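You operate a simulated robot arm through the tools that you are given. There is no shell and no other tool. Be economical: measure what you need, move in short steps, check, and stop when the job is done.

You run a simulated two-armed robot. Do the job below in one go: nothing can be reset, and whatever is moved stays where it is left.

Task
Hold the SPLIT bottle steady, unscrew its cap on to the blue plate and fill it at the outlet.
Fine: it stays seated in the stand, filled between its two lines; swing the arm back over the funnel.

The check looks at the end state, three seconds after you hand in, the way a careful person would. Anything else that was tipped, shoved, dropped, spilled or broken makes it a failure. Lids that push on must go on centred and level and be pressed home; caps that screw on are set level and turned clockwise until they are tight.

Robot
Two 6-joint arms with two-finger parallel grippers on one trunk, on a base that drives. Base frame: it is fixed to the floor where the robot stands at the start and does not move with it; the origin is under the middle of the robot, x ahead of it, y to its left, z up. Units: cm, degrees, N and s.
The left shoulder is at the start at [6, 18.7, 107.2], the right one opposite. With the tool pointing down near the work surface each hand reaches from about 22 to 62 cm from the robot's upright axis, wherever it stands, measured 20 degrees to its own side. Places, roughly: brown bottle with the black cap (6x6x14 cm) [90, -40, 80]; inside of the fill stand [60, -10, 80]; keeper of the chamber coupling [80, 30, 80]; line selector [50, 20, 80]; orange filter clamp [60, 20, 80]; outlet arm [70, -30, 100]; sample bottle with the green cap [250, -225, 75]; sample hose end (5x3x11 cm) [80, 20, 80]; vent button [60, 30, 70]. Payload 1.57 kg a hand.
The TCP of each hand is the grasp point between the finger pads, 3 cm short of the fingertips. In the tool frame z runs along the fingers and y along their closing line. Largest opening 11 cm; finger width 2.4, thickness 1.2; the body of the gripper, 4.8 by 11.2 cm, starts 7.8 cm behind the TCP.
Orientation is that of the tool frame in the base frame, as [roll, pitch, yaw] about the fixed x, y, z axes, in that order (R = Rz(yaw) Ry(pitch) Rx(roll)). With the fingers straight down and closing along the base's y, the tool's x points along the base's -x, its y along +y and its z along -z.

Tools
- The arms move only by the tool nudge_tool. It takes "left_rows", "right_rows" or both (then of equal length, played together; a hand with none holds still); each is a list of rows, each a list of 6 numbers: the shift along the tool's x, y, z in mm, then the turn, a rotation vector about the tool's x, y, z in degrees. In form: [[tx, ty, tz, wx, wy, wz], ...]. A call has 1 to 12 rows; each row is the pose to reach, as a shift and turn from the pose commanded when the call began, along the tool's axes at that moment. "left_gripper" and "right_gripper" are, for a hand that has rows, the gripper command, from -1 (shut) to 1 (fully open), values between in proportion, set as the call begins (left out, the last holds). Each row takes 0.2 s and may step no farther than 5 cm and 8.6 degrees from the row before; otherwise, or with a gripper value out of range, the whole call is refused. A pose out of reach is approached as far as the arm can. The call stops where the force on the tool passes 40 N (or 10 N more than at its start, if that is more) or the arm is blocked; 0.2 s more then pass. Each finger travels about 15.3 cm/s and halts on what it meets, pressing with about 30 N; the grip force reading is that of the motor and also rises with nothing between the fingers. The clock runs only during rows and for 0.2 s after the last one: add rows that repeat a pose to give the fingers time. The reply holds the time, the measured pose of the TCP, the force on the tool along the base axes, the opening and the grip force, in the units named above and with some noise, with the torque about the TCP (base axes, N m) and any sound that the robot's microphone picked up.
- Cameras (640 x 400 px; columns grow to the right, rows downward): "scene" is now at [1.17, -1.08, 160.59]; the picture's right is [-0.14, -0.99, 0.00], its down [-0.80, 0.11, -0.59] and it looks along [0.58, -0.08, -0.81] (base axes); focal length 258 px, centre (320, 200). "left" rides on the left gripper at [7, -1.6, -14.1] in its tool frame; the picture's right is [0.23, 0.97, 0.00], its down [-0.86, 0.20, -0.48] and it looks along [-0.47, 0.11, 0.88] (tool axes); focal length 222 px, centre (320, 200). "right" rides on the right gripper at [7, 1.6, -14.1] in its tool frame; the picture's right is [-0.23, 0.97, 0.00], its down [-0.86, -0.20, -0.48] and it looks along [-0.47, -0.11, 0.88] (tool axes); focal length 222 px, centre (320, 200). There is no depth. A picture from a camera that has moved, and an enlarged one, comes with that camera's place and axes in the base frame and with its lens.
- grab_frame(camera): a new picture of that camera. No time passes.
- move_column(by): slides the trunk up (or, below 0, down) by that many cm; the arms and the scene camera ride with it, the base frame stays. It gives what a move gives, with no picture.
- drive_base(legs): drives the robot by 1 to 6 legs, each [ahead, left, turn to the left] in cm, cm and degrees, along the robot's own axes; the way and the turn of a leg run together, so that a leg with both is an arc; at most 150 cm and 180 degrees a leg. The arms and the cameras ride along, it lands a little off, and it stops where it bumps. It gives what a move gives.
- head_to(pan, tilt): turns the head with the scene camera to pan (to the left, within 86 degrees either way) and tilt (down, from -29 to 69), counted from straight ahead of the robot. It gives what a move gives.
- inspect(camera, box): a new picture of the part [left, top, right, bottom] of that camera's present view, enlarged. No time passes.
- job_done(): hands the job in; it is judged then, once.

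Work in short steps. Places have to be worked out from the pictures, the camera data and where the tool is seen: move nearer, look again, correct. Check each grasp and each placing, and mend what went wrong. You have 120 turns and 88 pictures in all, those below and enlarged ones among them. Open the grippers and draw the arms clear of the work before you hand the job in, unless the task says otherwise; then end with one line.

The tools are called after "Request:" as name(argument=value, ...) on one line, values as JSON. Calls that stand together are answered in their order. nudge_tool: Moves the arms, as the interface text tells. Its arguments: {"type":"object","properties":{"left_rows":{"type":"array","items":{"type":"array","items":{"type":"number"}}},"left_gripper":{"type":"number"},"right_rows":{"type":"array","items":{"type":"array","items":{"type":"number"}}},"right_gripper":{"type":"number"}},"required":[]} The other tools are called the same way: move_column (by) slides the trunk up or down; drive_base (legs) drives the base; head_to (pan, tilt) turns the head that bears the scene camera; grab_frame (camera) takes a picture; inspect (camera, box) takes an enlarged picture of a part of a camera's view; job_done () hands the job in.

At the start:

```text
t: 0.0
left_ee_pos: [34.38, -1.76, 121.93]
left_orientation: [179.9, 0.0, -179.9]
left_wrist_force: [-1.1, 1.0, -0.5]
left_torque: [-0.03, 0.02, 0.03]
left_finger_gap: 11.04
left_grasp_force: 0.0
right_ee_pos: [30.93, -35.14, 126.72]
right_orientation: [-180.0, 0.0, -180.0]
right_wrist_force: [-0.1, -0.5, -0.1]
right_torque: [-0.04, -0.02, 0.01]
right_finger_gap: 11.0
right_grasp_force: 0.1
trunk travel left (down, up): [-70.0, 29.0]
robot x, y, heading: [0.13, 0.26, 0.1]
head pan, tilt: [-7.8, 54.1]
```

scene: 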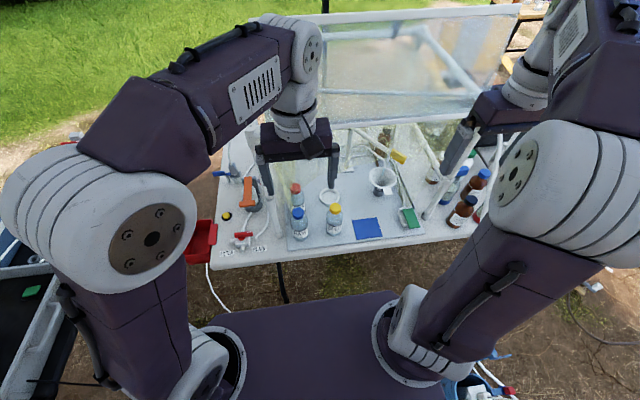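
right: 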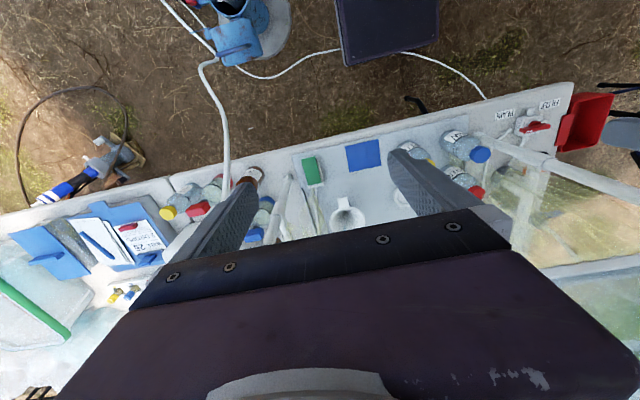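
left: 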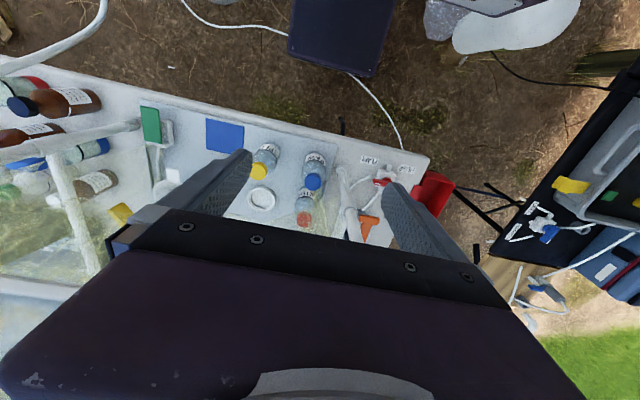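

I'll look closer at the bench to find the SPLIT bottle, stand, plate, outlet arm and selector.

Request:
inspect(camera="scene", box=[210, 120, 370, 270])

Request:
inspect(camera="scene", box=[340, 120, 500, 270])

Request:
inspect(camera="left", box=[120, 90, 440, 250])

```text
2.67 times, centred on (290, 195) of scene
camera zoom: at [1.17, -1.08, 160.59], right [-0.14, -0.99, 0.0], down [-0.8, 0.11, -0.59], along [0.58, -0.08, -0.81], focal length 687 px, centre (400, 213)
```

zoom: 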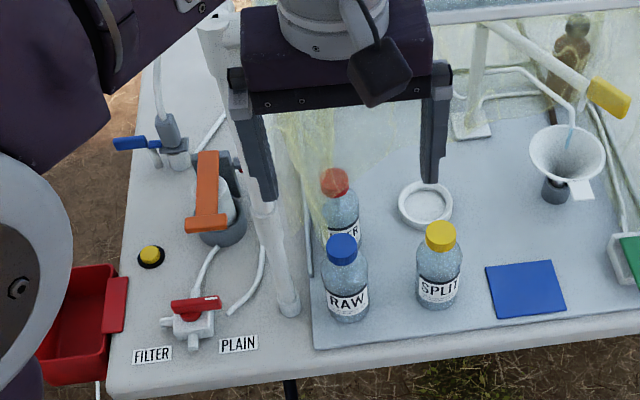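

```text
2.67 times, centred on (420, 195) of scene
camera zoom: at [1.17, -1.08, 160.59], right [-0.14, -0.99, 0.0], down [-0.8, 0.11, -0.59], along [0.58, -0.08, -0.81], focal length 687 px, centre (53, 213)
```

zoom: 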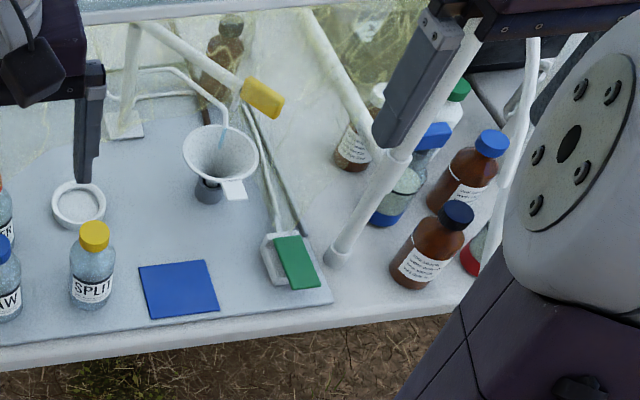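

```text
2.00 times, centred on (280, 170) of left
camera zoom: at [27.39, -3.24, 136.1], right [-0.23, 0.97, 0.0], down [0.85, 0.2, 0.48], along [0.47, 0.11, -0.88], focal length 444 px, centre (400, 260)
```

zoom: 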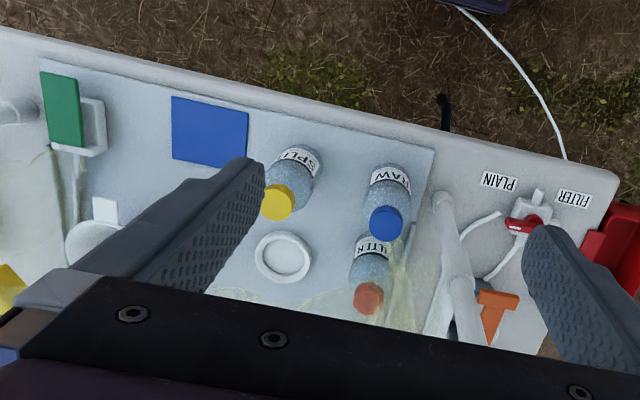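

The SPLIT bottle (yellow cap) stands near [46, -12], the white ring stand is near [60, -12], the blue plate near [46, -25] and the funnel near [63, -34]. The left arm hides part of the hood frame, so I'll tilt the head up and look at the frame and outlet arm.

Request:
head_to(pan=-15, tilt=30)

Request:
grab_frame(camera="scene")

```text
t: 0.9
left_ee_pos: [34.34, -1.63, 122.07]
left_orientation: [180.0, 0.2, -179.9]
left_wrist_force: [0.1, 0.2, 0.3]
left_torque: [0.0, -0.01, -0.01]
left_finger_gap: 10.99
left_grasp_force: 0.1
right_ee_pos: [31.0, -34.96, 126.59]
right_orientation: [-180.0, 0.1, 180.0]
right_wrist_force: [-0.5, 0.0, -0.3]
right_torque: [0.02, -0.02, 0.0]
right_finger_gap: 11.0
right_grasp_force: 0.1
trunk travel left (down, up): [-70.0, 29.0]
robot x, y, heading: [0.22, -0.08, 0.1]
head pan, tilt: [-15.0, 30.0]
```

```text
81 pictures are left
camera scene: at [2.67, -2.42, 164.07], right [-0.26, -0.97, 0.0], down [-0.48, 0.13, -0.87], along [0.84, -0.22, -0.5], focal length 258 px, centre (320, 200)
```

scene: 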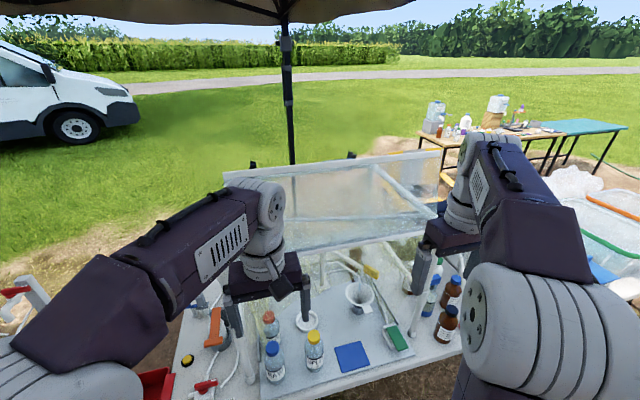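

I'll withdraw the left arm up and to its side, so the hood's front frame can be seen clearly.

Request:
nudge_tool(left_rows=[[20, 50, 0, 0, 0, 0], [40, 100, 0, 0, 0, 0], [50, 150, 0, 0, 0, 0], [50, 200, 0, 0, 0, 0], [50, 240, 0, 0, 0, 0], [50, 240, 0, 0, 0, 0]])

Request:
head_to(pan=-10, tilt=42)

Request:
grab_frame(camera="scene")

Request:
inspect(camera="scene", box=[200, 100, 440, 250])

Request:
inspect(camera="scene", box=[320, 120, 440, 240])

```text
refused: row 1 steps farther than a row can; nothing moved
```

```text
t: 1.6
left_ee_pos: [34.28, -1.66, 121.93]
left_orientation: [-180.0, 0.1, -179.9]
left_wrist_force: [0.6, 0.4, 0.4]
left_torque: [0.01, -0.01, 0.01]
left_finger_gap: 11.0
left_grasp_force: 0.1
right_ee_pos: [31.06, -35.18, 126.66]
right_orientation: [179.9, -0.1, -179.9]
right_wrist_force: [-0.1, -0.2, 0.4]
right_torque: [0.02, -0.02, -0.02]
right_finger_gap: 10.98
right_grasp_force: 0.0
trunk travel left (down, up): [-70.0, 29.0]
robot x, y, heading: [0.33, -0.33, 0.2]
head pan, tilt: [-10.0, 42.0]
```

```text
80 pictures are left
camera scene: at [2.17, -1.54, 162.26], right [-0.17, -0.98, 0.0], down [-0.66, 0.12, -0.74], along [0.73, -0.13, -0.67], focal length 258 px, centre (320, 200)
```

scene: 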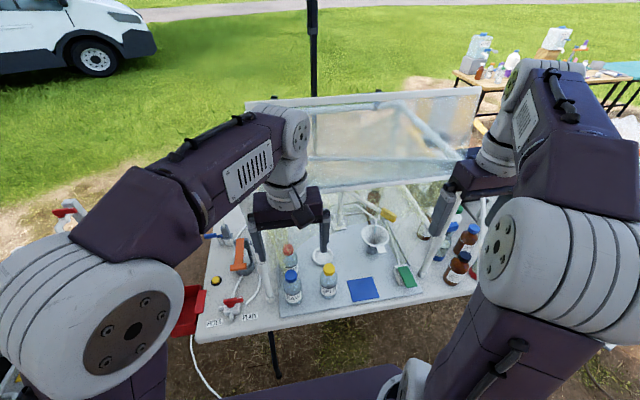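

```text
2.67 times, centred on (320, 175) of scene
camera zoom: at [2.17, -1.54, 162.26], right [-0.17, -0.98, 0.0], down [-0.66, 0.12, -0.74], along [0.73, -0.13, -0.67], focal length 687 px, centre (320, 267)
```

zoom: 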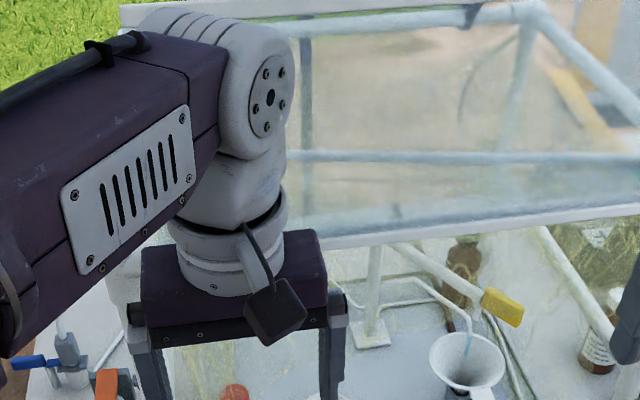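

```text
3.33 times, centred on (380, 180) of scene
camera zoom: at [2.17, -1.54, 162.26], right [-0.17, -0.98, 0.0], down [-0.66, 0.12, -0.74], along [0.73, -0.13, -0.67], focal length 858 px, centre (120, 267)
```

zoom: 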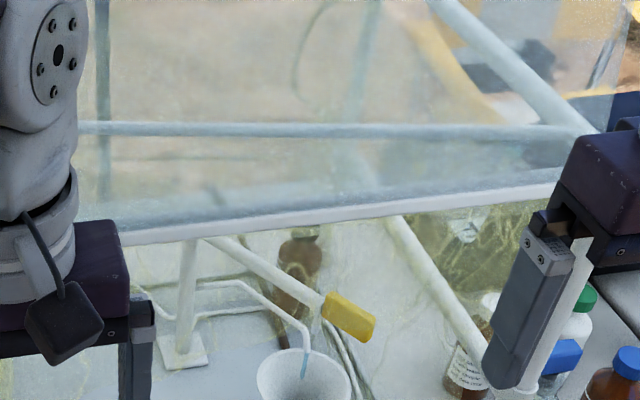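

The sash's lower edge is at about x=48, z=123, so the arms must work under it, with tools tilted for the deeper places. I'll back the base up 12 cm for wrist room.

Request:
drive_base(legs=[[-12, 0, 0]])

```text
t: 2.8
left_ee_pos: [22.91, -1.77, 121.94]
left_orientation: [-179.9, 0.1, 179.9]
left_wrist_force: [0.0, 0.4, 0.8]
left_torque: [0.04, 0.02, 0.02]
left_finger_gap: 11.01
left_grasp_force: 0.1
right_ee_pos: [19.6, -35.26, 126.72]
right_orientation: [180.0, 0.0, 179.8]
right_wrist_force: [-0.1, -0.2, -0.1]
right_torque: [-0.02, -0.01, 0.0]
right_finger_gap: 10.98
right_grasp_force: 0.1
trunk travel left (down, up): [-70.0, 29.0]
robot x, y, heading: [-11.48, -0.24, -0.3]
head pan, tilt: [-10.0, 42.0]
```

Now I tilt the left tool forward, about 64° off vertical, while moving it ahead, still in front of the sash.

Request:
nudge_tool(left_rows=[[-15, -8, 10, 0, -8, 0], [-30, -16, 20, 0, -16, 0], [-45, -24, 30, 0, -24, 0], [-60, -32, 40, 0, -32, 0], [-75, -40, 50, 0, -40, 0], [-90, -48, 60, 0, -48, 0], [-100, -56, 70, 0, -56, 0], [-110, -64, 80, 0, -64, 0], [-110, -64, 80, 0, -64, 0]])

Request:
grab_frame(camera="scene")

Request:
grab_frame(camera="left")

```text
t: 4.8
left_ee_pos: [33.81, -8.15, 113.78]
left_orientation: [-179.8, 64.2, -180.0]
left_wrist_force: [-0.3, 0.1, 0.2]
left_torque: [-0.02, -0.01, -0.01]
left_finger_gap: 10.97
left_grasp_force: 0.1
right_ee_pos: [19.37, -35.21, 126.7]
right_orientation: [180.0, -0.1, 179.8]
right_wrist_force: [0.9, 0.2, -0.5]
right_torque: [0.0, 0.03, 0.02]
right_finger_gap: 11.01
right_grasp_force: 0.1
trunk travel left (down, up): [-70.0, 29.0]
robot x, y, heading: [-11.49, -0.04, -0.1]
head pan, tilt: [-10.0, 42.0]
```

```text
77 pictures are left
camera scene: at [-9.4, -1.48, 162.25], right [-0.18, -0.98, 0.0], down [-0.66, 0.12, -0.74], along [0.73, -0.13, -0.67], focal length 258 px, centre (320, 200)
```

scene: 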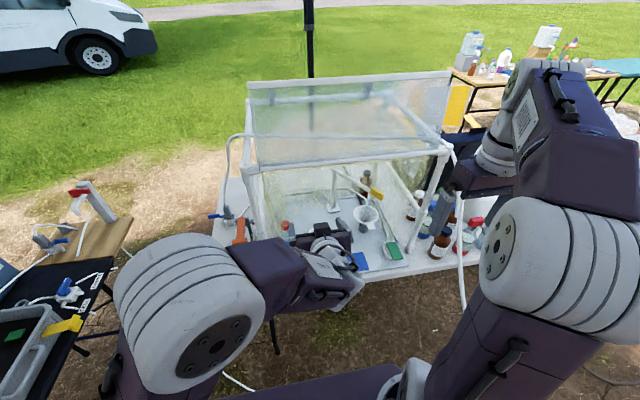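

```text
76 pictures are left
camera left: at [18.05, -9.74, 113.71], right [-0.1, 0.97, -0.21], down [-0.06, 0.2, 0.98], along [0.99, 0.11, 0.04], focal length 222 px, centre (320, 200)
```

left: 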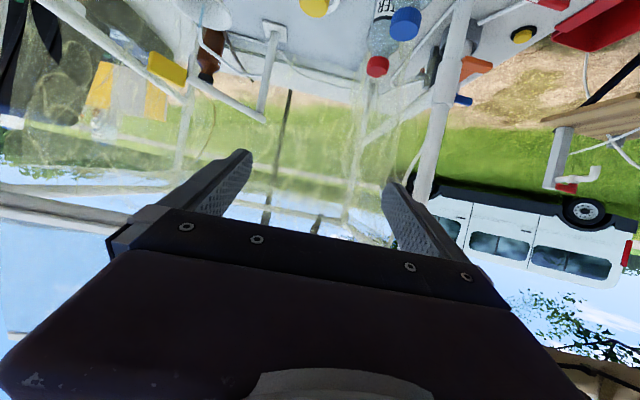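

The bottle triangulates to an axis near [47.4, -12.4] with the cap top near z 91. I'll lower the left hand in front of it with a partial opening, staying outside the table edge.

Request:
nudge_tool(left_rows=[[38, -6, 22, 0, 0, 0], [76, -12, 44, 0, 0, 0], [114, -18, 66, 0, 0, 0], [152, -24, 88, 0, 0, 0], [190, -30, 110, 0, 0, 0], [228, -36, 132, 0, 0, 0], [263, -42, 152, 0, 0, 0], [263, -42, 152, 0, 0, 0]], left_gripper=0.6)

Request:
grab_frame(camera="left")

Request:
grab_frame(camera="scene")

```text
t: 6.6
left_ee_pos: [35.75, -12.24, 83.85]
left_orientation: [-179.8, 64.1, -179.9]
left_wrist_force: [0.3, -0.4, -0.6]
left_torque: [0.0, 0.01, 0.01]
left_finger_gap: 8.78
left_grasp_force: 0.0
right_ee_pos: [19.23, -35.16, 126.68]
right_orientation: [180.0, 0.1, 180.0]
right_wrist_force: [0.3, 0.1, -1.0]
right_torque: [0.02, 0.02, -0.01]
right_finger_gap: 10.97
right_grasp_force: 0.0
trunk travel left (down, up): [-70.0, 29.0]
robot x, y, heading: [-11.43, 0.58, -0.1]
head pan, tilt: [-10.0, 42.0]
```

```text
75 pictures are left
camera left: at [20.16, -13.77, 83.71], right [-0.1, 0.97, -0.21], down [-0.06, 0.2, 0.98], along [0.99, 0.11, 0.04], focal length 222 px, centre (320, 200)
```

left: 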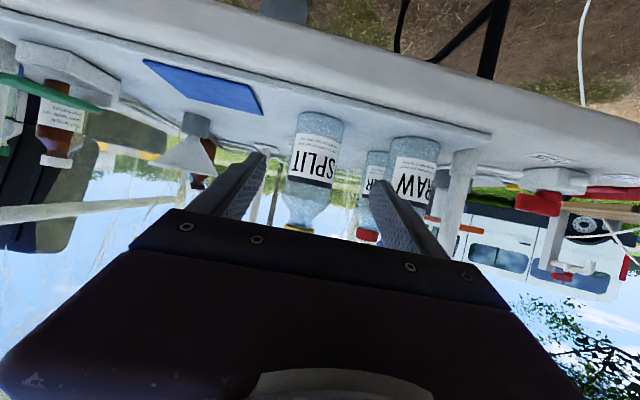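

```text
74 pictures are left
camera scene: at [-9.41, -1.51, 162.25], right [-0.18, -0.98, 0.0], down [-0.66, 0.12, -0.74], along [0.73, -0.13, -0.67], focal length 258 px, centre (320, 200)
```

scene: 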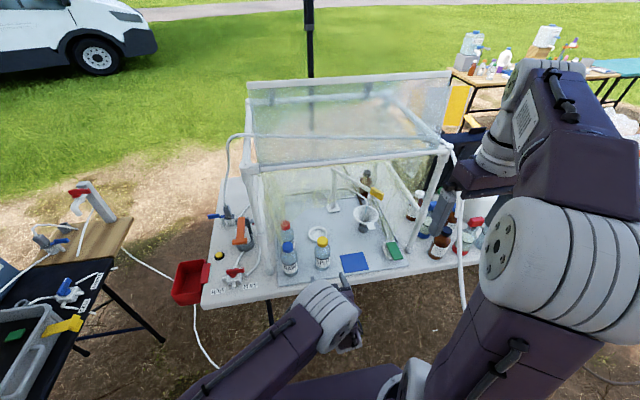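

The bottle axis is near y=-12.6, its body runs from z≈75.5 to 84.5, then the neck. I'll zoom in to look for the two fill lines.

Request:
inspect(camera="left", box=[250, 90, 380, 250])

Request:
inspect(camera="scene", box=[260, 150, 420, 290])

```text
2.50 times, centred on (315, 170) of left
camera zoom: at [20.16, -13.77, 83.71], right [-0.1, 0.97, -0.21], down [-0.06, 0.2, 0.98], along [0.99, 0.11, 0.04], focal length 555 px, centre (332, 275)
```

zoom: 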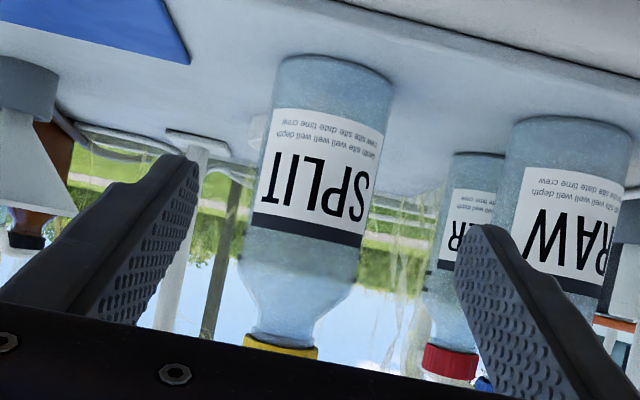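

```text
2.86 times, centred on (340, 220) of scene
camera zoom: at [-9.41, -1.51, 162.25], right [-0.18, -0.98, 0.0], down [-0.66, 0.12, -0.74], along [0.73, -0.13, -0.67], focal length 736 px, centre (263, 143)
```

zoom: 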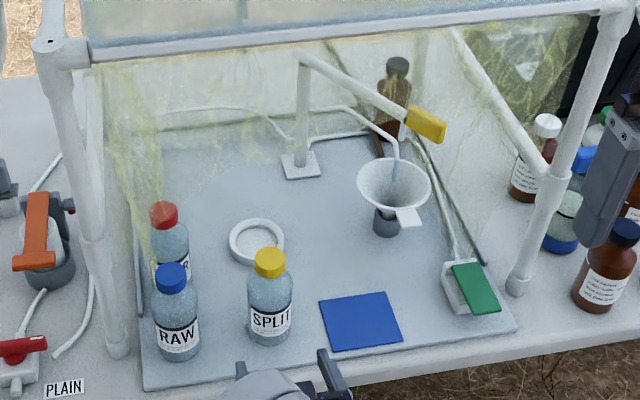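

The view is clear. I'll advance the left fingers around the bottle body at z≈81.5, then close.

Request:
nudge_tool(left_rows=[[5, -2, 35, 0, 0, 0], [-12, -3, 75, 0, 0, 0], [-24, -3, 100, 0, 0, 0], [-31, -3, 117, 0, 0, 0], [-31, -3, 117, 0, 0, 0]])

Request:
inspect(camera="scene", box=[260, 150, 420, 290])

Request:
grab_frame(camera="left")

```text
t: 7.8
left_ee_pos: [47.88, -12.67, 81.35]
left_orientation: [180.0, 64.1, 180.0]
left_wrist_force: [0.0, -0.3, 0.0]
left_torque: [-0.01, -0.04, 0.02]
left_finger_gap: 8.8
left_grasp_force: 0.0
right_ee_pos: [19.28, -35.26, 126.63]
right_orientation: [180.0, 0.0, 179.8]
right_wrist_force: [-1.3, 0.5, 0.7]
right_torque: [0.02, -0.02, 0.0]
right_finger_gap: 11.0
right_grasp_force: 0.0
trunk travel left (down, up): [-70.0, 29.0]
robot x, y, heading: [-11.8, 0.13, -0.3]
head pan, tilt: [-10.0, 42.0]
```

```text
2.86 times, centred on (340, 220) of scene
camera zoom: at [-9.4, -1.54, 162.25], right [-0.18, -0.98, 0.0], down [-0.66, 0.12, -0.74], along [0.73, -0.13, -0.67], focal length 736 px, centre (263, 143)
```

zoom: 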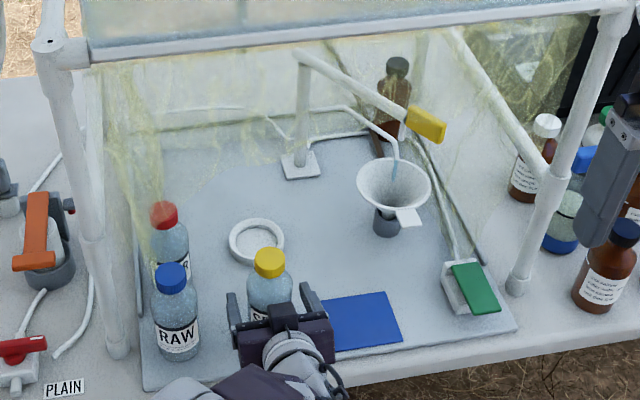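

```text
70 pictures are left
camera left: at [32.17, -14.28, 81.23], right [-0.1, 0.97, -0.2], down [-0.06, 0.2, 0.98], along [0.99, 0.11, 0.04], focal length 222 px, centre (320, 200)
```

left: 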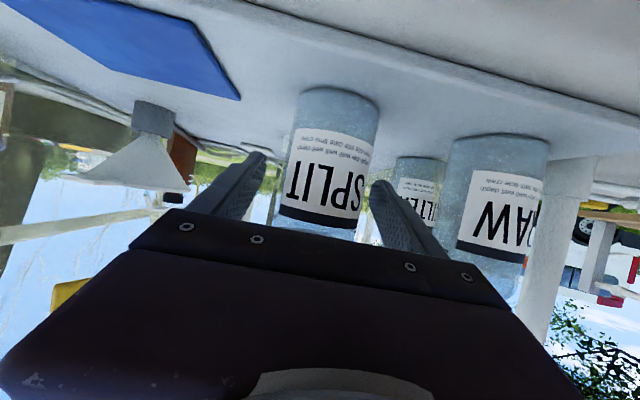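

The bottle sits between the fingers, so I close on it.

Request:
nudge_tool(left_rows=[[0, 2, 0, 0, 0, 0], [0, 2, 0, 0, 0, 0], [0, 2, 0, 0, 0, 0], [0, 2, 0, 0, 0, 0]], left_gripper=-1)

Request:
inspect(camera="scene", box=[260, 150, 420, 290])

```text
t: 8.8
left_ee_pos: [47.95, -12.59, 81.32]
left_orientation: [-179.9, 64.0, 180.0]
left_wrist_force: [0.3, 0.2, 1.7]
left_torque: [0.06, 0.0, 0.02]
left_finger_gap: 5.83
left_grasp_force: 29.8
right_ee_pos: [19.47, -35.11, 126.69]
right_orientation: [180.0, 0.0, 179.9]
right_wrist_force: [0.4, 0.1, 0.1]
right_torque: [0.02, 0.02, -0.05]
right_finger_gap: 11.04
right_grasp_force: 0.1
trunk travel left (down, up): [-70.0, 29.0]
robot x, y, heading: [-11.62, -0.04, -0.1]
head pan, tilt: [-10.0, 42.0]
```

```text
2.86 times, centred on (340, 220) of scene
camera zoom: at [-9.39, -1.54, 162.25], right [-0.18, -0.98, 0.0], down [-0.66, 0.12, -0.74], along [0.73, -0.13, -0.67], focal length 736 px, centre (263, 143)
```

zoom: 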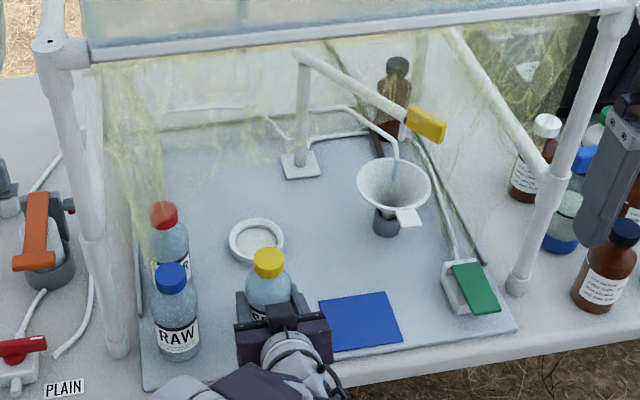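

The bottle is gripped at 5.8 cm. I'll lift it 2 cm and draw it 8 cm towards the robot, so the right hand can come down vertically in front of the sash.

Request:
nudge_tool(left_rows=[[-10, 2, -5, 0, 0, 0], [-18, 2, -9, 0, 0, 0], [-10, 2, -25, 0, 0, 0], [0, 2, -45, 0, 0, 0], [9, 2, -65, 0, 0, 0], [17, 2, -81, 0, 0, 0], [17, 2, -81, 0, 0, 0]])

Request:
grab_frame(camera="scene")

Request:
grab_frame(camera="right")

```text
t: 10.4
left_ee_pos: [39.9, -12.22, 83.27]
left_orientation: [-180.0, 64.1, -179.9]
left_wrist_force: [-0.6, -0.6, -0.8]
left_torque: [-0.01, -0.03, 0.04]
left_finger_gap: 5.83
left_grasp_force: 30.0
right_ee_pos: [19.45, -35.15, 126.56]
right_orientation: [-180.0, -0.1, 179.9]
right_wrist_force: [0.3, 0.6, -1.1]
right_torque: [0.0, 0.03, -0.01]
right_finger_gap: 11.02
right_grasp_force: 0.1
trunk travel left (down, up): [-70.0, 29.0]
robot x, y, heading: [-11.66, 0.01, -0.3]
head pan, tilt: [-10.0, 42.0]
```

```text
68 pictures are left
camera scene: at [-9.33, -1.53, 162.25], right [-0.18, -0.98, 0.0], down [-0.66, 0.12, -0.74], along [0.73, -0.13, -0.67], focal length 258 px, centre (320, 200)
```

scene: 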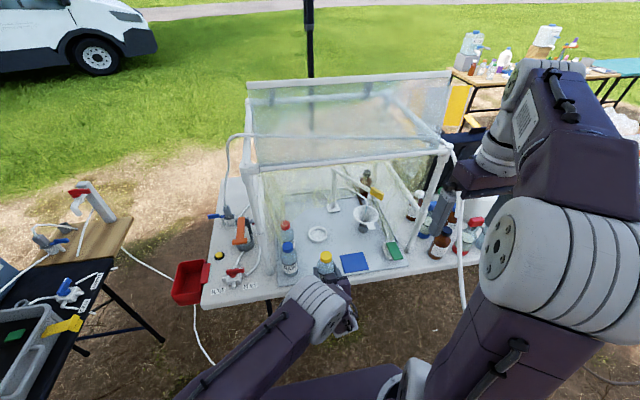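

```text
67 pictures are left
camera right: at [12.42, -33.45, 140.77], right [0.23, 0.97, 0.0], down [0.85, -0.2, 0.48], along [0.47, -0.11, -0.88], focal length 222 px, centre (320, 200)
```

right: 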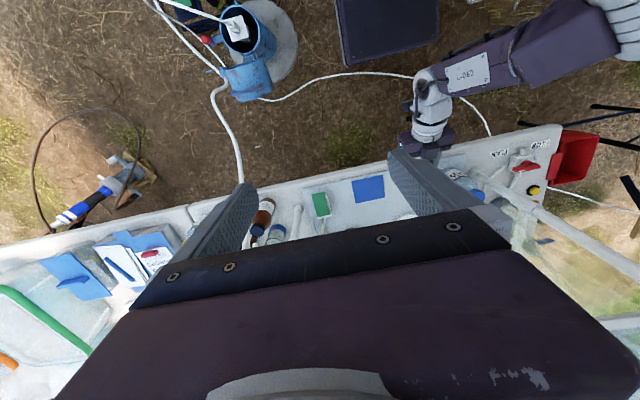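

The bottle is held in the air at [40, -12]. I'll bring the right hand above the cap, pre-turned 75° clockwise, to leave unscrewing range.

Request:
nudge_tool(right_rows=[[-22, 26, 10, 0, 0, 8.4], [-44, 52, 25, 0, 0, 16.8], [-66, 78, 45, 0, 0, 25.2], [-88, 104, 70, 0, 0, 33.6], [-110, 130, 95, 0, 0, 42], [-132, 156, 120, 0, 0, 50.4], [-154, 182, 145, 0, 0, 58.8], [-176, 208, 170, 0, 0, 67], [-198, 230, 195, 0, 0, 75], [-198, 230, 195, 0, 0, 75]], right_gripper=-0.1)

Request:
grab_frame(camera="scene")

Request:
grab_frame(camera="right")

```text
t: 12.6
left_ee_pos: [39.85, -12.26, 83.4]
left_orientation: [-180.0, 64.1, 179.9]
left_wrist_force: [-0.5, 0.0, 0.3]
left_torque: [0.01, -0.01, -0.01]
left_finger_gap: 5.8
left_grasp_force: 29.9
right_ee_pos: [39.19, -12.22, 107.24]
right_orientation: [-179.9, 0.0, 104.8]
right_wrist_force: [0.3, -0.2, -0.4]
right_torque: [-0.02, -0.01, 0.0]
right_finger_gap: 4.92
right_grasp_force: 0.0
trunk travel left (down, up): [-70.0, 29.0]
robot x, y, heading: [-11.33, -0.13, -0.2]
head pan, tilt: [-10.0, 42.0]
```

```text
66 pictures are left
camera scene: at [-9.47, -1.59, 162.25], right [-0.18, -0.98, 0.0], down [-0.66, 0.12, -0.74], along [0.73, -0.13, -0.67], focal length 258 px, centre (320, 200)
```

scene: 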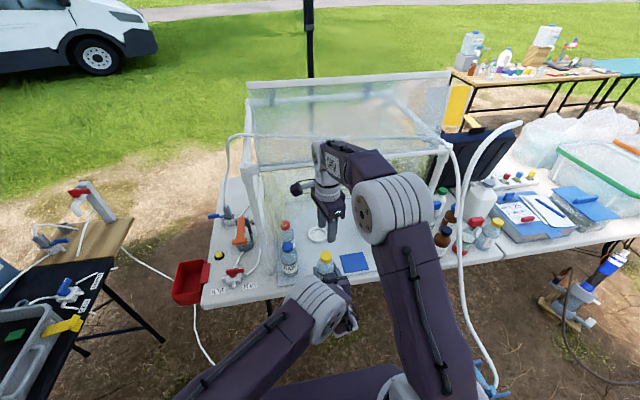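

```text
65 pictures are left
camera right: at [38.91, -4.89, 121.38], right [1.0, 0.03, 0.0], down [0.03, -0.88, 0.48], along [0.01, -0.48, -0.88], focal length 222 px, centre (320, 200)
```

right: 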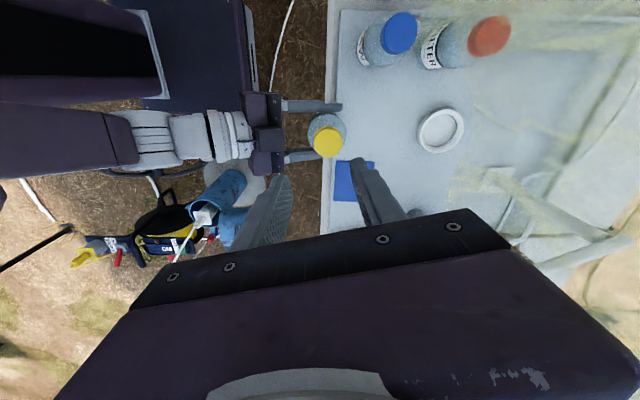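

From the right camera the cap lies near [39.9, -11.9]. I'll zoom the scene view to confirm.

Request:
inspect(camera="scene", box=[280, 170, 380, 300])

Request:
inspect(camera="right", box=[260, 80, 400, 200])

```text
3.08 times, centred on (330, 235) of scene
camera zoom: at [-9.47, -1.59, 162.25], right [-0.18, -0.98, 0.0], down [-0.66, 0.12, -0.74], along [0.73, -0.13, -0.67], focal length 792 px, centre (289, 92)
```

zoom: 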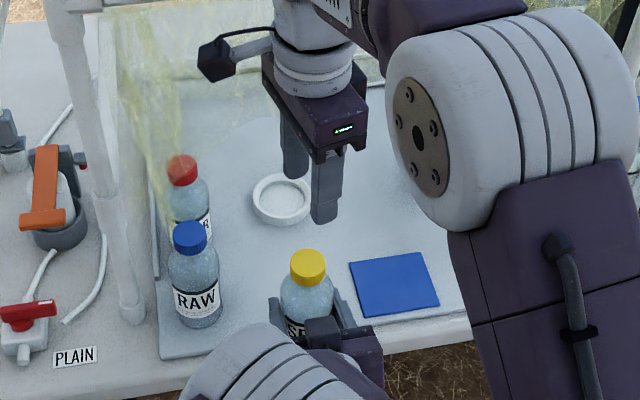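

```text
3.33 times, centred on (330, 140) of right
camera zoom: at [38.91, -4.89, 121.38], right [1.0, 0.03, 0.0], down [0.03, -0.88, 0.48], along [0.01, -0.48, -0.88], focal length 740 px, centre (287, 400)
```

zoom: 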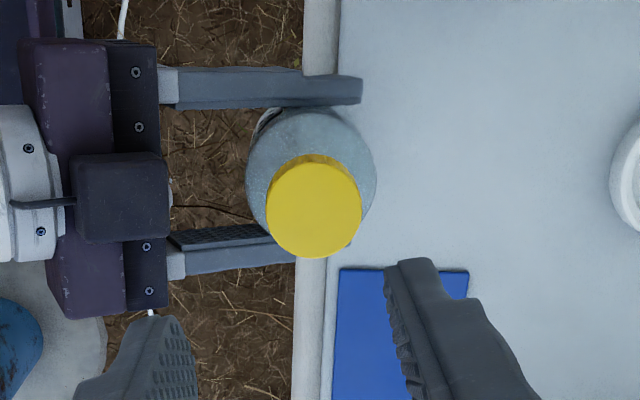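

The two views agree: the cap top is at [40.0, -12.4, 91.8], with about 3.8 cm diameter. I'll descend with the right hand open at about 6 cm to TCP z≈92.

Request:
nudge_tool(right_rows=[[-4, 7, 30, 0, 0, 0], [-4, 7, 70, 0, 0, 0], [-4, 7, 100, 0, 0, 0], [-4, 7, 125, 0, 0, 0], [-4, 7, 145, 0, 0, 0], [-4, 7, 153, 0, 0, 0], [-4, 7, 153, 0, 0, 0]], right_gripper=0.15)

Request:
inspect(camera="scene", box=[280, 170, 380, 300])

Request:
inspect(camera="right", box=[200, 80, 460, 240])

```text
t: 14.2
left_ee_pos: [39.87, -12.29, 83.28]
left_orientation: [-180.0, 64.1, 180.0]
left_wrist_force: [0.2, -0.2, -0.2]
left_torque: [-0.03, 0.01, -0.05]
left_finger_gap: 5.83
left_grasp_force: 29.7
right_ee_pos: [39.81, -12.35, 91.94]
right_orientation: [-179.9, 0.0, 104.9]
right_wrist_force: [-0.5, 0.1, -0.2]
right_torque: [-0.03, 0.03, -0.01]
right_finger_gap: 6.35
right_grasp_force: 0.1
trunk travel left (down, up): [-70.0, 29.0]
robot x, y, heading: [-11.69, 0.06, -0.1]
head pan, tilt: [-10.0, 42.0]
```

```text
3.08 times, centred on (330, 235) of scene
camera zoom: at [-9.36, -1.54, 162.25], right [-0.18, -0.98, 0.0], down [-0.66, 0.12, -0.74], along [0.73, -0.13, -0.67], focal length 792 px, centre (289, 92)
```

zoom: 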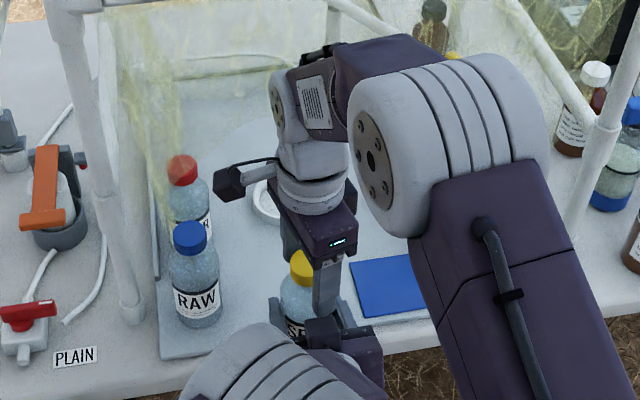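

```text
2.46 times, centred on (330, 160) of right
camera zoom: at [39.62, -5.13, 105.95], right [1.0, 0.03, 0.0], down [0.03, -0.88, 0.48], along [0.01, -0.48, -0.88], focal length 547 px, centre (295, 298)
```

zoom: 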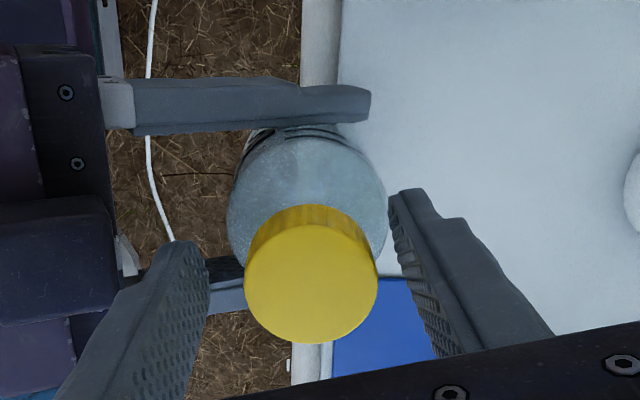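

The cap is centred on the grasp point, so I close the right hand on it.

Request:
nudge_tool(right_rows=[[0, 2, 0, 0, 0, 0], [0, 3, 0, 0, 0, 0], [0, 3, 0, 0, 0, 0], [0, 3, 0, 0, 0, 0]], right_gripper=-1)

```text
t: 15.2
left_ee_pos: [39.92, -12.31, 83.21]
left_orientation: [180.0, 64.0, 179.7]
left_wrist_force: [6.4, -11.2, -13.4]
left_torque: [0.83, 0.6, 0.05]
left_finger_gap: 5.83
left_grasp_force: 30.2
right_ee_pos: [40.11, -12.21, 91.86]
right_orientation: [180.0, 0.0, 104.9]
right_wrist_force: [-5.6, 12.4, 13.7]
right_torque: [0.23, 0.01, -0.09]
right_finger_gap: 3.57
right_grasp_force: 30.1
trunk travel left (down, up): [-70.0, 29.0]
robot x, y, heading: [-11.43, 0.13, -0.0]
head pan, tilt: [-10.0, 42.0]
```

Gripped at 3.6 cm with some cross-load. I'll relieve it by about 1 mm and begin turning counterclockwise (negative tool z).

Request:
nudge_tool(right_rows=[[1, 0, -1, 0, 0, 0], [1, 0, -1, 0, 0, -8], [1, 0, -1, 0, 0, -16], [1, 0, -1, 0, 0, -24], [1, 0, -1, 0, 0, -32], [1, 0, -1, 0, 0, -40]])

```text
t: 16.6
left_ee_pos: [40.07, -12.3, 83.24]
left_orientation: [-179.9, 64.0, -179.8]
left_wrist_force: [-4.7, 6.2, -0.3]
left_torque: [-0.39, -0.08, 0.08]
left_finger_gap: 5.82
left_grasp_force: 29.9
right_ee_pos: [40.32, -12.32, 92.01]
right_orientation: [180.0, 0.0, 145.1]
right_wrist_force: [4.1, -4.7, 0.2]
right_torque: [-0.06, -0.28, -0.06]
right_finger_gap: 3.56
right_grasp_force: 29.7
trunk travel left (down, up): [-70.0, 29.0]
robot x, y, heading: [-11.51, 0.04, -0.1]
head pan, tilt: [-10.0, 42.0]
```

The turn goes freely. Continuing another 100° with a slight rise.

Request:
nudge_tool(right_rows=[[0, 0, 0, 0, 0, -8.5], [0, 0, 0, 0, 0, -17], [0, 0, 0, 0, 0, -25.5], [0, 0, 0, 0, 0, -34], [0, 0, 0, 0, 0, -42.5], [0, 0, -0.5, 0, 0, -51], [0, 0, -0.5, 0, 0, -59.5], [0, 0, -0.5, 0, 0, -68], [0, 0, -0.5, 0, 0, -76.5], [0, 0, -1, 0, 0, -85], [0, 0, -1, 0, 0, -93.5], [0, 0, -1, 0, 0, -102]])

Request:
inspect(camera="scene", box=[280, 170, 380, 300])

```text
t: 19.2
left_ee_pos: [39.97, -12.31, 83.34]
left_orientation: [-180.0, 64.1, 179.9]
left_wrist_force: [-9.7, 17.1, -2.6]
left_torque: [-0.95, -0.66, 0.13]
left_finger_gap: 5.82
left_grasp_force: 30.1
right_ee_pos: [40.34, -12.27, 92.07]
right_orientation: [-179.8, 0.1, -112.9]
right_wrist_force: [11.2, -17.6, 1.6]
right_torque: [-0.54, -0.26, -0.04]
right_finger_gap: 3.23
right_grasp_force: 30.3
trunk travel left (down, up): [-70.0, 29.0]
robot x, y, heading: [-11.15, -0.03, 0.1]
head pan, tilt: [-10.0, 42.0]
```

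```text
3.08 times, centred on (330, 235) of scene
camera zoom: at [-9.35, -1.54, 162.25], right [-0.18, -0.98, 0.0], down [-0.66, 0.12, -0.74], along [0.73, -0.13, -0.67], focal length 792 px, centre (289, 92)
```

zoom: 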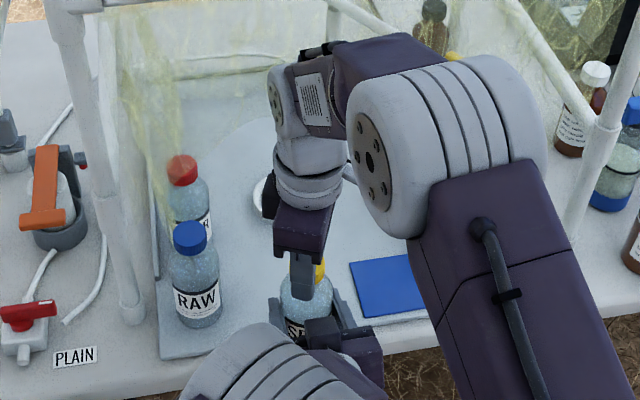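

The gap fell from 3.56 to 3.23 and side force rose, so I check the grasp with the right camera.

Request:
inspect(camera="right", box=[200, 80, 460, 240])

```text
2.46 times, centred on (330, 160) of right
camera zoom: at [36.05, -18.0, 106.15], right [-0.81, 0.59, 0.0], down [0.52, 0.71, 0.48], along [0.28, 0.39, -0.88], focal length 547 px, centre (295, 298)
```

zoom: 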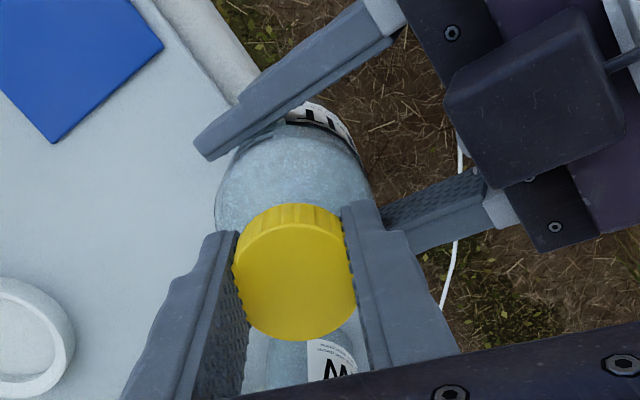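

The grip looks sound but has a centring offset. I'll open, turn back clockwise in place, and regrasp.

Request:
nudge_tool(right_rows=[[0, 0, 0, 0, 0, 0], [0, 0, 0, 0, 0, 0], [0, 0, 0, 0, 0, 8.5], [0, 0, 0, 0, 0, 17], [0, 0, 0, 0, 0, 25.5], [0, 0, 0, 0, 0, 34], [0, 0, 0, 0, 0, 42.5], [0, 0, 0, 0, 0, 51], [0, 0, 0, 0, 0, 59.5], [0, 0, 0, 0, 0, 68], [0, 0, 0, 0, 0, 76.5]], right_gripper=0.15)

Request:
nudge_tool(right_rows=[[0, 0, 0, 0, 0, 8.5], [0, 0, 0, 0, 0, 17], [0, 0, 0, 0, 0, 25.5], [0, 0, 0, 0, 0, 34], [0, 0, 0, 0, 0, 42.5], [0, 0, 0, 0, 0, 51], [0, 0, 0, 0, 0, 59.5], [0, 0, 0, 0, 0, 68], [0, 0, 0, 0, 0, 76.5], [0, 0, 0, 0, 0, 76.5]])

Request:
inspect(camera="right", box=[200, 80, 460, 240])

```text
t: 21.6
left_ee_pos: [39.86, -12.38, 83.45]
left_orientation: [-179.8, 64.1, 180.0]
left_wrist_force: [0.9, -0.1, -0.6]
left_torque: [-0.06, -0.03, 0.02]
left_finger_gap: 5.75
left_grasp_force: 29.9
right_ee_pos: [40.39, -12.2, 92.01]
right_orientation: [180.0, 0.0, 170.1]
right_wrist_force: [0.3, -0.3, 0.5]
right_torque: [0.04, 0.01, 0.01]
right_finger_gap: 6.37
right_grasp_force: 0.0
trunk travel left (down, up): [-70.0, 29.0]
robot x, y, heading: [-11.33, 0.13, -0.1]
head pan, tilt: [-10.0, 42.0]
```

```text
t: 23.8
left_ee_pos: [39.95, -12.41, 83.32]
left_orientation: [180.0, 64.1, 179.9]
left_wrist_force: [0.9, 0.0, 0.1]
left_torque: [0.02, -0.01, -0.01]
left_finger_gap: 5.75
left_grasp_force: 30.4
right_ee_pos: [40.22, -12.29, 92.04]
right_orientation: [-180.0, 0.0, 93.8]
right_wrist_force: [0.2, -0.4, -0.6]
right_torque: [0.0, 0.01, 0.0]
right_finger_gap: 6.29
right_grasp_force: 0.0
trunk travel left (down, up): [-70.0, 29.0]
robot x, y, heading: [-11.35, 0.25, 0.2]
head pan, tilt: [-10.0, 42.0]
```

```text
2.46 times, centred on (330, 160) of right
camera zoom: at [41.33, -5.13, 106.11], right [0.99, -0.16, 0.0], down [-0.14, -0.87, 0.48], along [-0.08, -0.47, -0.88], focal length 547 px, centre (295, 298)
```

zoom: 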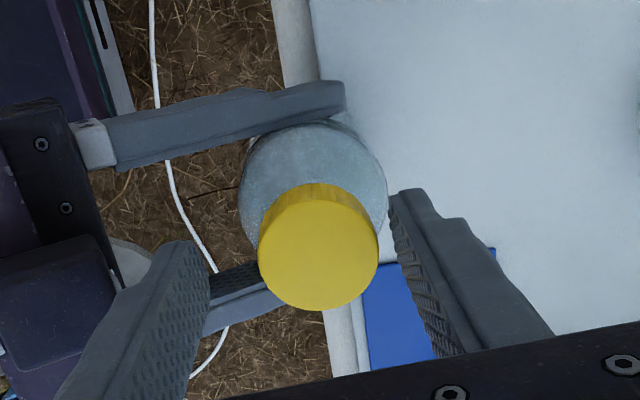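

The cap now looks lower and shifted, so the bottle may have slipped in the left grip. I'll check with the left and scene cameras.

Request:
grab_frame(camera="left")

Request:
inspect(camera="scene", box=[300, 220, 360, 300])

```text
57 pictures are left
camera left: at [24.24, -13.9, 83.17], right [-0.1, 0.97, -0.2], down [-0.06, 0.2, 0.98], along [0.99, 0.11, 0.04], focal length 222 px, centre (320, 200)
```

left: 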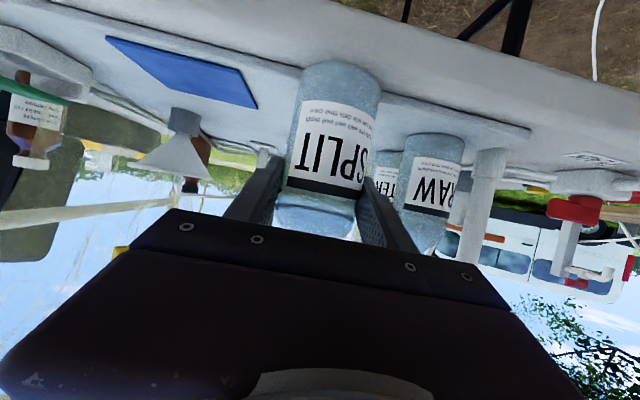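

```text
5.00 times, centred on (330, 260) of scene
camera zoom: at [-9.35, -1.54, 162.25], right [-0.18, -0.98, 0.0], down [-0.66, 0.12, -0.74], along [0.73, -0.13, -0.67], focal length 1287 px, centre (270, -100)
```

zoom: 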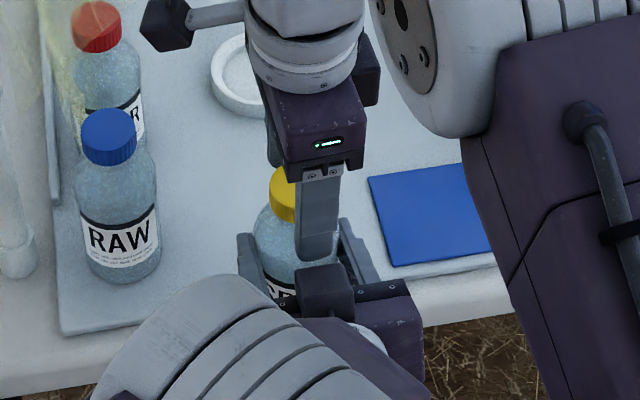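

The bottle slid about 1 cm down in the left grip and is near the table; the cap top is now about [41.0, -12.0, 90.3]. I'll recentre the right hand on it and regrasp lower.

Request:
nudge_tool(right_rows=[[2.5, 8, 0, 0, 0, 0], [2.5, 8, 8, 0, 0, 0], [2.5, 8, 16, 0, 0, 0], [2.5, 8, 16, 0, 0, 0]])

Request:
inspect(camera="right", box=[200, 80, 460, 240])

```text
t: 24.8
left_ee_pos: [39.89, -12.26, 83.23]
left_orientation: [-179.9, 64.1, 180.0]
left_wrist_force: [0.8, 0.8, -0.9]
left_torque: [0.01, 0.03, -0.02]
left_finger_gap: 5.77
left_grasp_force: 29.9
right_ee_pos: [41.07, -12.0, 90.29]
right_orientation: [180.0, 0.0, 93.9]
right_wrist_force: [0.3, -0.6, -0.3]
right_torque: [-0.03, -0.01, -0.01]
right_finger_gap: 6.33
right_grasp_force: 0.0
trunk travel left (down, up): [-70.0, 29.0]
robot x, y, heading: [-11.64, 0.17, 0.0]
head pan, tilt: [-10.0, 42.0]
```

```text
2.46 times, centred on (330, 160) of right
camera zoom: at [42.23, -4.86, 104.41], right [0.99, -0.16, 0.0], down [-0.14, -0.87, 0.48], along [-0.08, -0.47, -0.88], focal length 547 px, centre (295, 298)
```

zoom: 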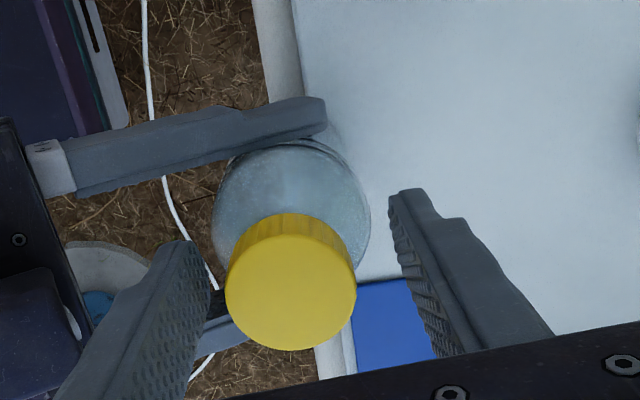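

Well centred now. I close and turn counterclockwise.

Request:
nudge_tool(right_rows=[[0, 0, 0, 0, 0, 0], [0, 0, 0, 0, 0, 0], [0, 0, 0, 0, 0, 0], [0, 0, 0, 0, 0, -4]], right_gripper=-1)

```text
t: 25.8
left_ee_pos: [39.97, -12.26, 83.43]
left_orientation: [-179.9, 64.1, -179.9]
left_wrist_force: [12.0, -1.0, -6.2]
left_torque: [-0.13, 0.36, 0.06]
left_finger_gap: 5.69
left_grasp_force: 30.0
right_ee_pos: [40.96, -11.93, 90.3]
right_orientation: [-180.0, -0.1, 97.9]
right_wrist_force: [-12.9, 1.6, 5.5]
right_torque: [0.19, 0.56, -0.15]
right_finger_gap: 3.25
right_grasp_force: 30.2
trunk travel left (down, up): [-70.0, 29.0]
robot x, y, heading: [-11.56, -0.2, 0.2]
head pan, tilt: [-10.0, 42.0]
```

Gripped at 3.25 cm. I ease 1 mm towards the robot and continue turning.

Request:
nudge_tool(right_rows=[[0, -1, 0, 0, 0, -8.5], [0, -1, 0, 0, 0, -17], [0, -1, 0, 0, 0, -25.5], [0, -1, 0, 0, 0, -34], [0, -1, 0, 0, 0, -42.5], [0, -1, 0, 0, 0, -51], [0, -1, 0, 0, 0, -59.5], [0, -1, 0, 0, 0, -68], [0, -1, -0.5, 0, 0, -76.5], [0, -1, -0.5, 0, 0, -85], [0, -1, -1, 0, 0, -93.5], [0, -1, -1, 0, 0, -102]])

Request:
nudge_tool(right_rows=[[0, 0, 0, 0, 0, -8.5], [0, 0, 0, 0, 0, -17], [0, 0, 0, 0, 0, -25.5], [0, 0, 0, 0, 0, -34], [0, 0, 0, 0, 0, -42.5], [0, 0, -0.5, 0, 0, -51], [0, 0, -0.5, 0, 0, -59.5], [0, 0, -1, 0, 0, -68]])

Request:
inspect(camera="right", box=[200, 80, 460, 240])

```text
t: 28.4
left_ee_pos: [39.93, -12.23, 83.37]
left_orientation: [-179.9, 64.1, -179.9]
left_wrist_force: [-0.4, 17.2, 4.6]
left_torque: [-0.52, -0.29, 0.3]
left_finger_gap: 5.72
left_grasp_force: 29.3
right_ee_pos: [40.99, -11.8, 90.57]
right_orientation: [180.0, 0.2, -159.9]
right_wrist_force: [1.3, -16.2, 0.1]
right_torque: [-0.5, -0.04, -0.08]
right_finger_gap: 3.57
right_grasp_force: 30.4
trunk travel left (down, up): [-70.0, 29.0]
robot x, y, heading: [-11.65, 0.39, -0.1]
head pan, tilt: [-10.0, 42.0]
```

```text
t: 30.2
left_ee_pos: [39.83, -12.49, 83.29]
left_orientation: [-179.9, 64.1, 180.0]
left_wrist_force: [-1.0, 0.4, -0.6]
left_torque: [0.01, 0.02, 0.03]
left_finger_gap: 5.69
left_grasp_force: 30.6
right_ee_pos: [40.97, -11.96, 90.67]
right_orientation: [179.9, 0.0, -91.8]
right_wrist_force: [0.1, 0.5, 0.7]
right_torque: [0.0, 0.0, -0.02]
right_finger_gap: 3.51
right_grasp_force: 30.1
trunk travel left (down, up): [-70.0, 29.0]
robot x, y, heading: [-11.57, 0.01, -0.2]
head pan, tilt: [-10.0, 42.0]
```

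```text
2.46 times, centred on (330, 160) of right
camera zoom: at [39.08, -18.83, 104.74], right [-0.97, 0.26, 0.0], down [0.23, 0.85, 0.48], along [0.12, 0.46, -0.88], focal length 547 px, centre (295, 298)
```

zoom: 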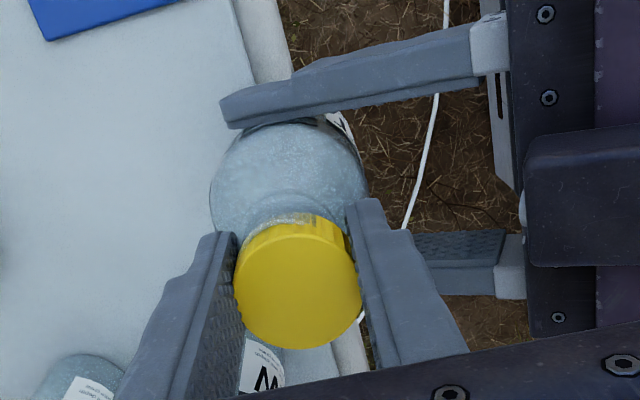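

The forces dropped to zero and the neck shows beneath, so the cap is free. I lift it straight off and then ease towards the robot.

Request:
nudge_tool(right_rows=[[0, 0, -8, 0, 0, 0], [0, 0, -16, 0, 0, 0], [0, 0, -26, 0, 0, 0], [0, 10, -36, 0, 0, 0], [0, 20, -46, 0, 0, 0], [0, 30, -60, 0, 0, 0], [0, 30, -60, 0, 0, 0]])

Request:
inspect(camera="right", box=[160, 80, 480, 280])

Request:
grab_frame(camera="left")

```text
t: 31.8
left_ee_pos: [39.94, -12.34, 83.28]
left_orientation: [-179.8, 64.1, 180.0]
left_wrist_force: [-0.4, 0.2, 0.0]
left_torque: [0.03, 0.0, 0.01]
left_finger_gap: 5.69
left_grasp_force: 29.7
right_ee_pos: [37.94, -11.89, 96.28]
right_orientation: [-179.9, 0.0, -92.1]
right_wrist_force: [-0.2, 0.2, -0.1]
right_torque: [0.05, 0.0, 0.03]
right_finger_gap: 3.51
right_grasp_force: 29.9
trunk travel left (down, up): [-70.0, 29.0]
robot x, y, heading: [-11.23, -0.02, -0.0]
head pan, tilt: [-10.0, 42.0]
```

```text
2.00 times, centred on (320, 180) of right
camera zoom: at [36.02, -18.73, 110.59], right [-0.96, 0.26, 0.0], down [0.23, 0.85, 0.48], along [0.13, 0.46, -0.88], focal length 444 px, centre (320, 240)
```

zoom: 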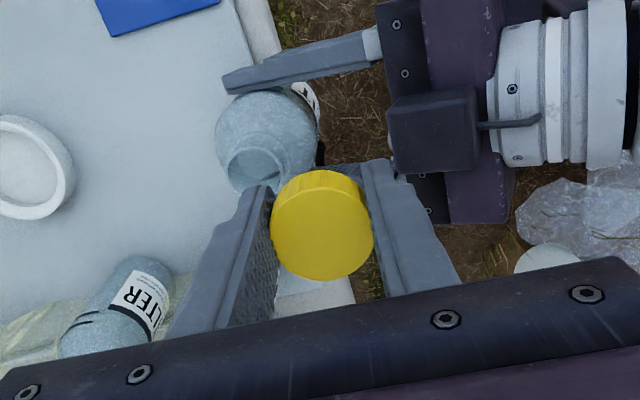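

```text
52 pictures are left
camera left: at [24.26, -13.9, 83.18], right [-0.1, 0.97, -0.2], down [-0.06, 0.2, 0.98], along [0.99, 0.11, 0.04], focal length 222 px, centre (320, 200)
```

left: 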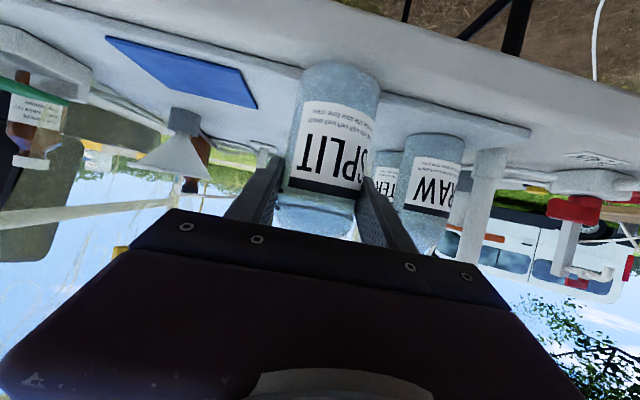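

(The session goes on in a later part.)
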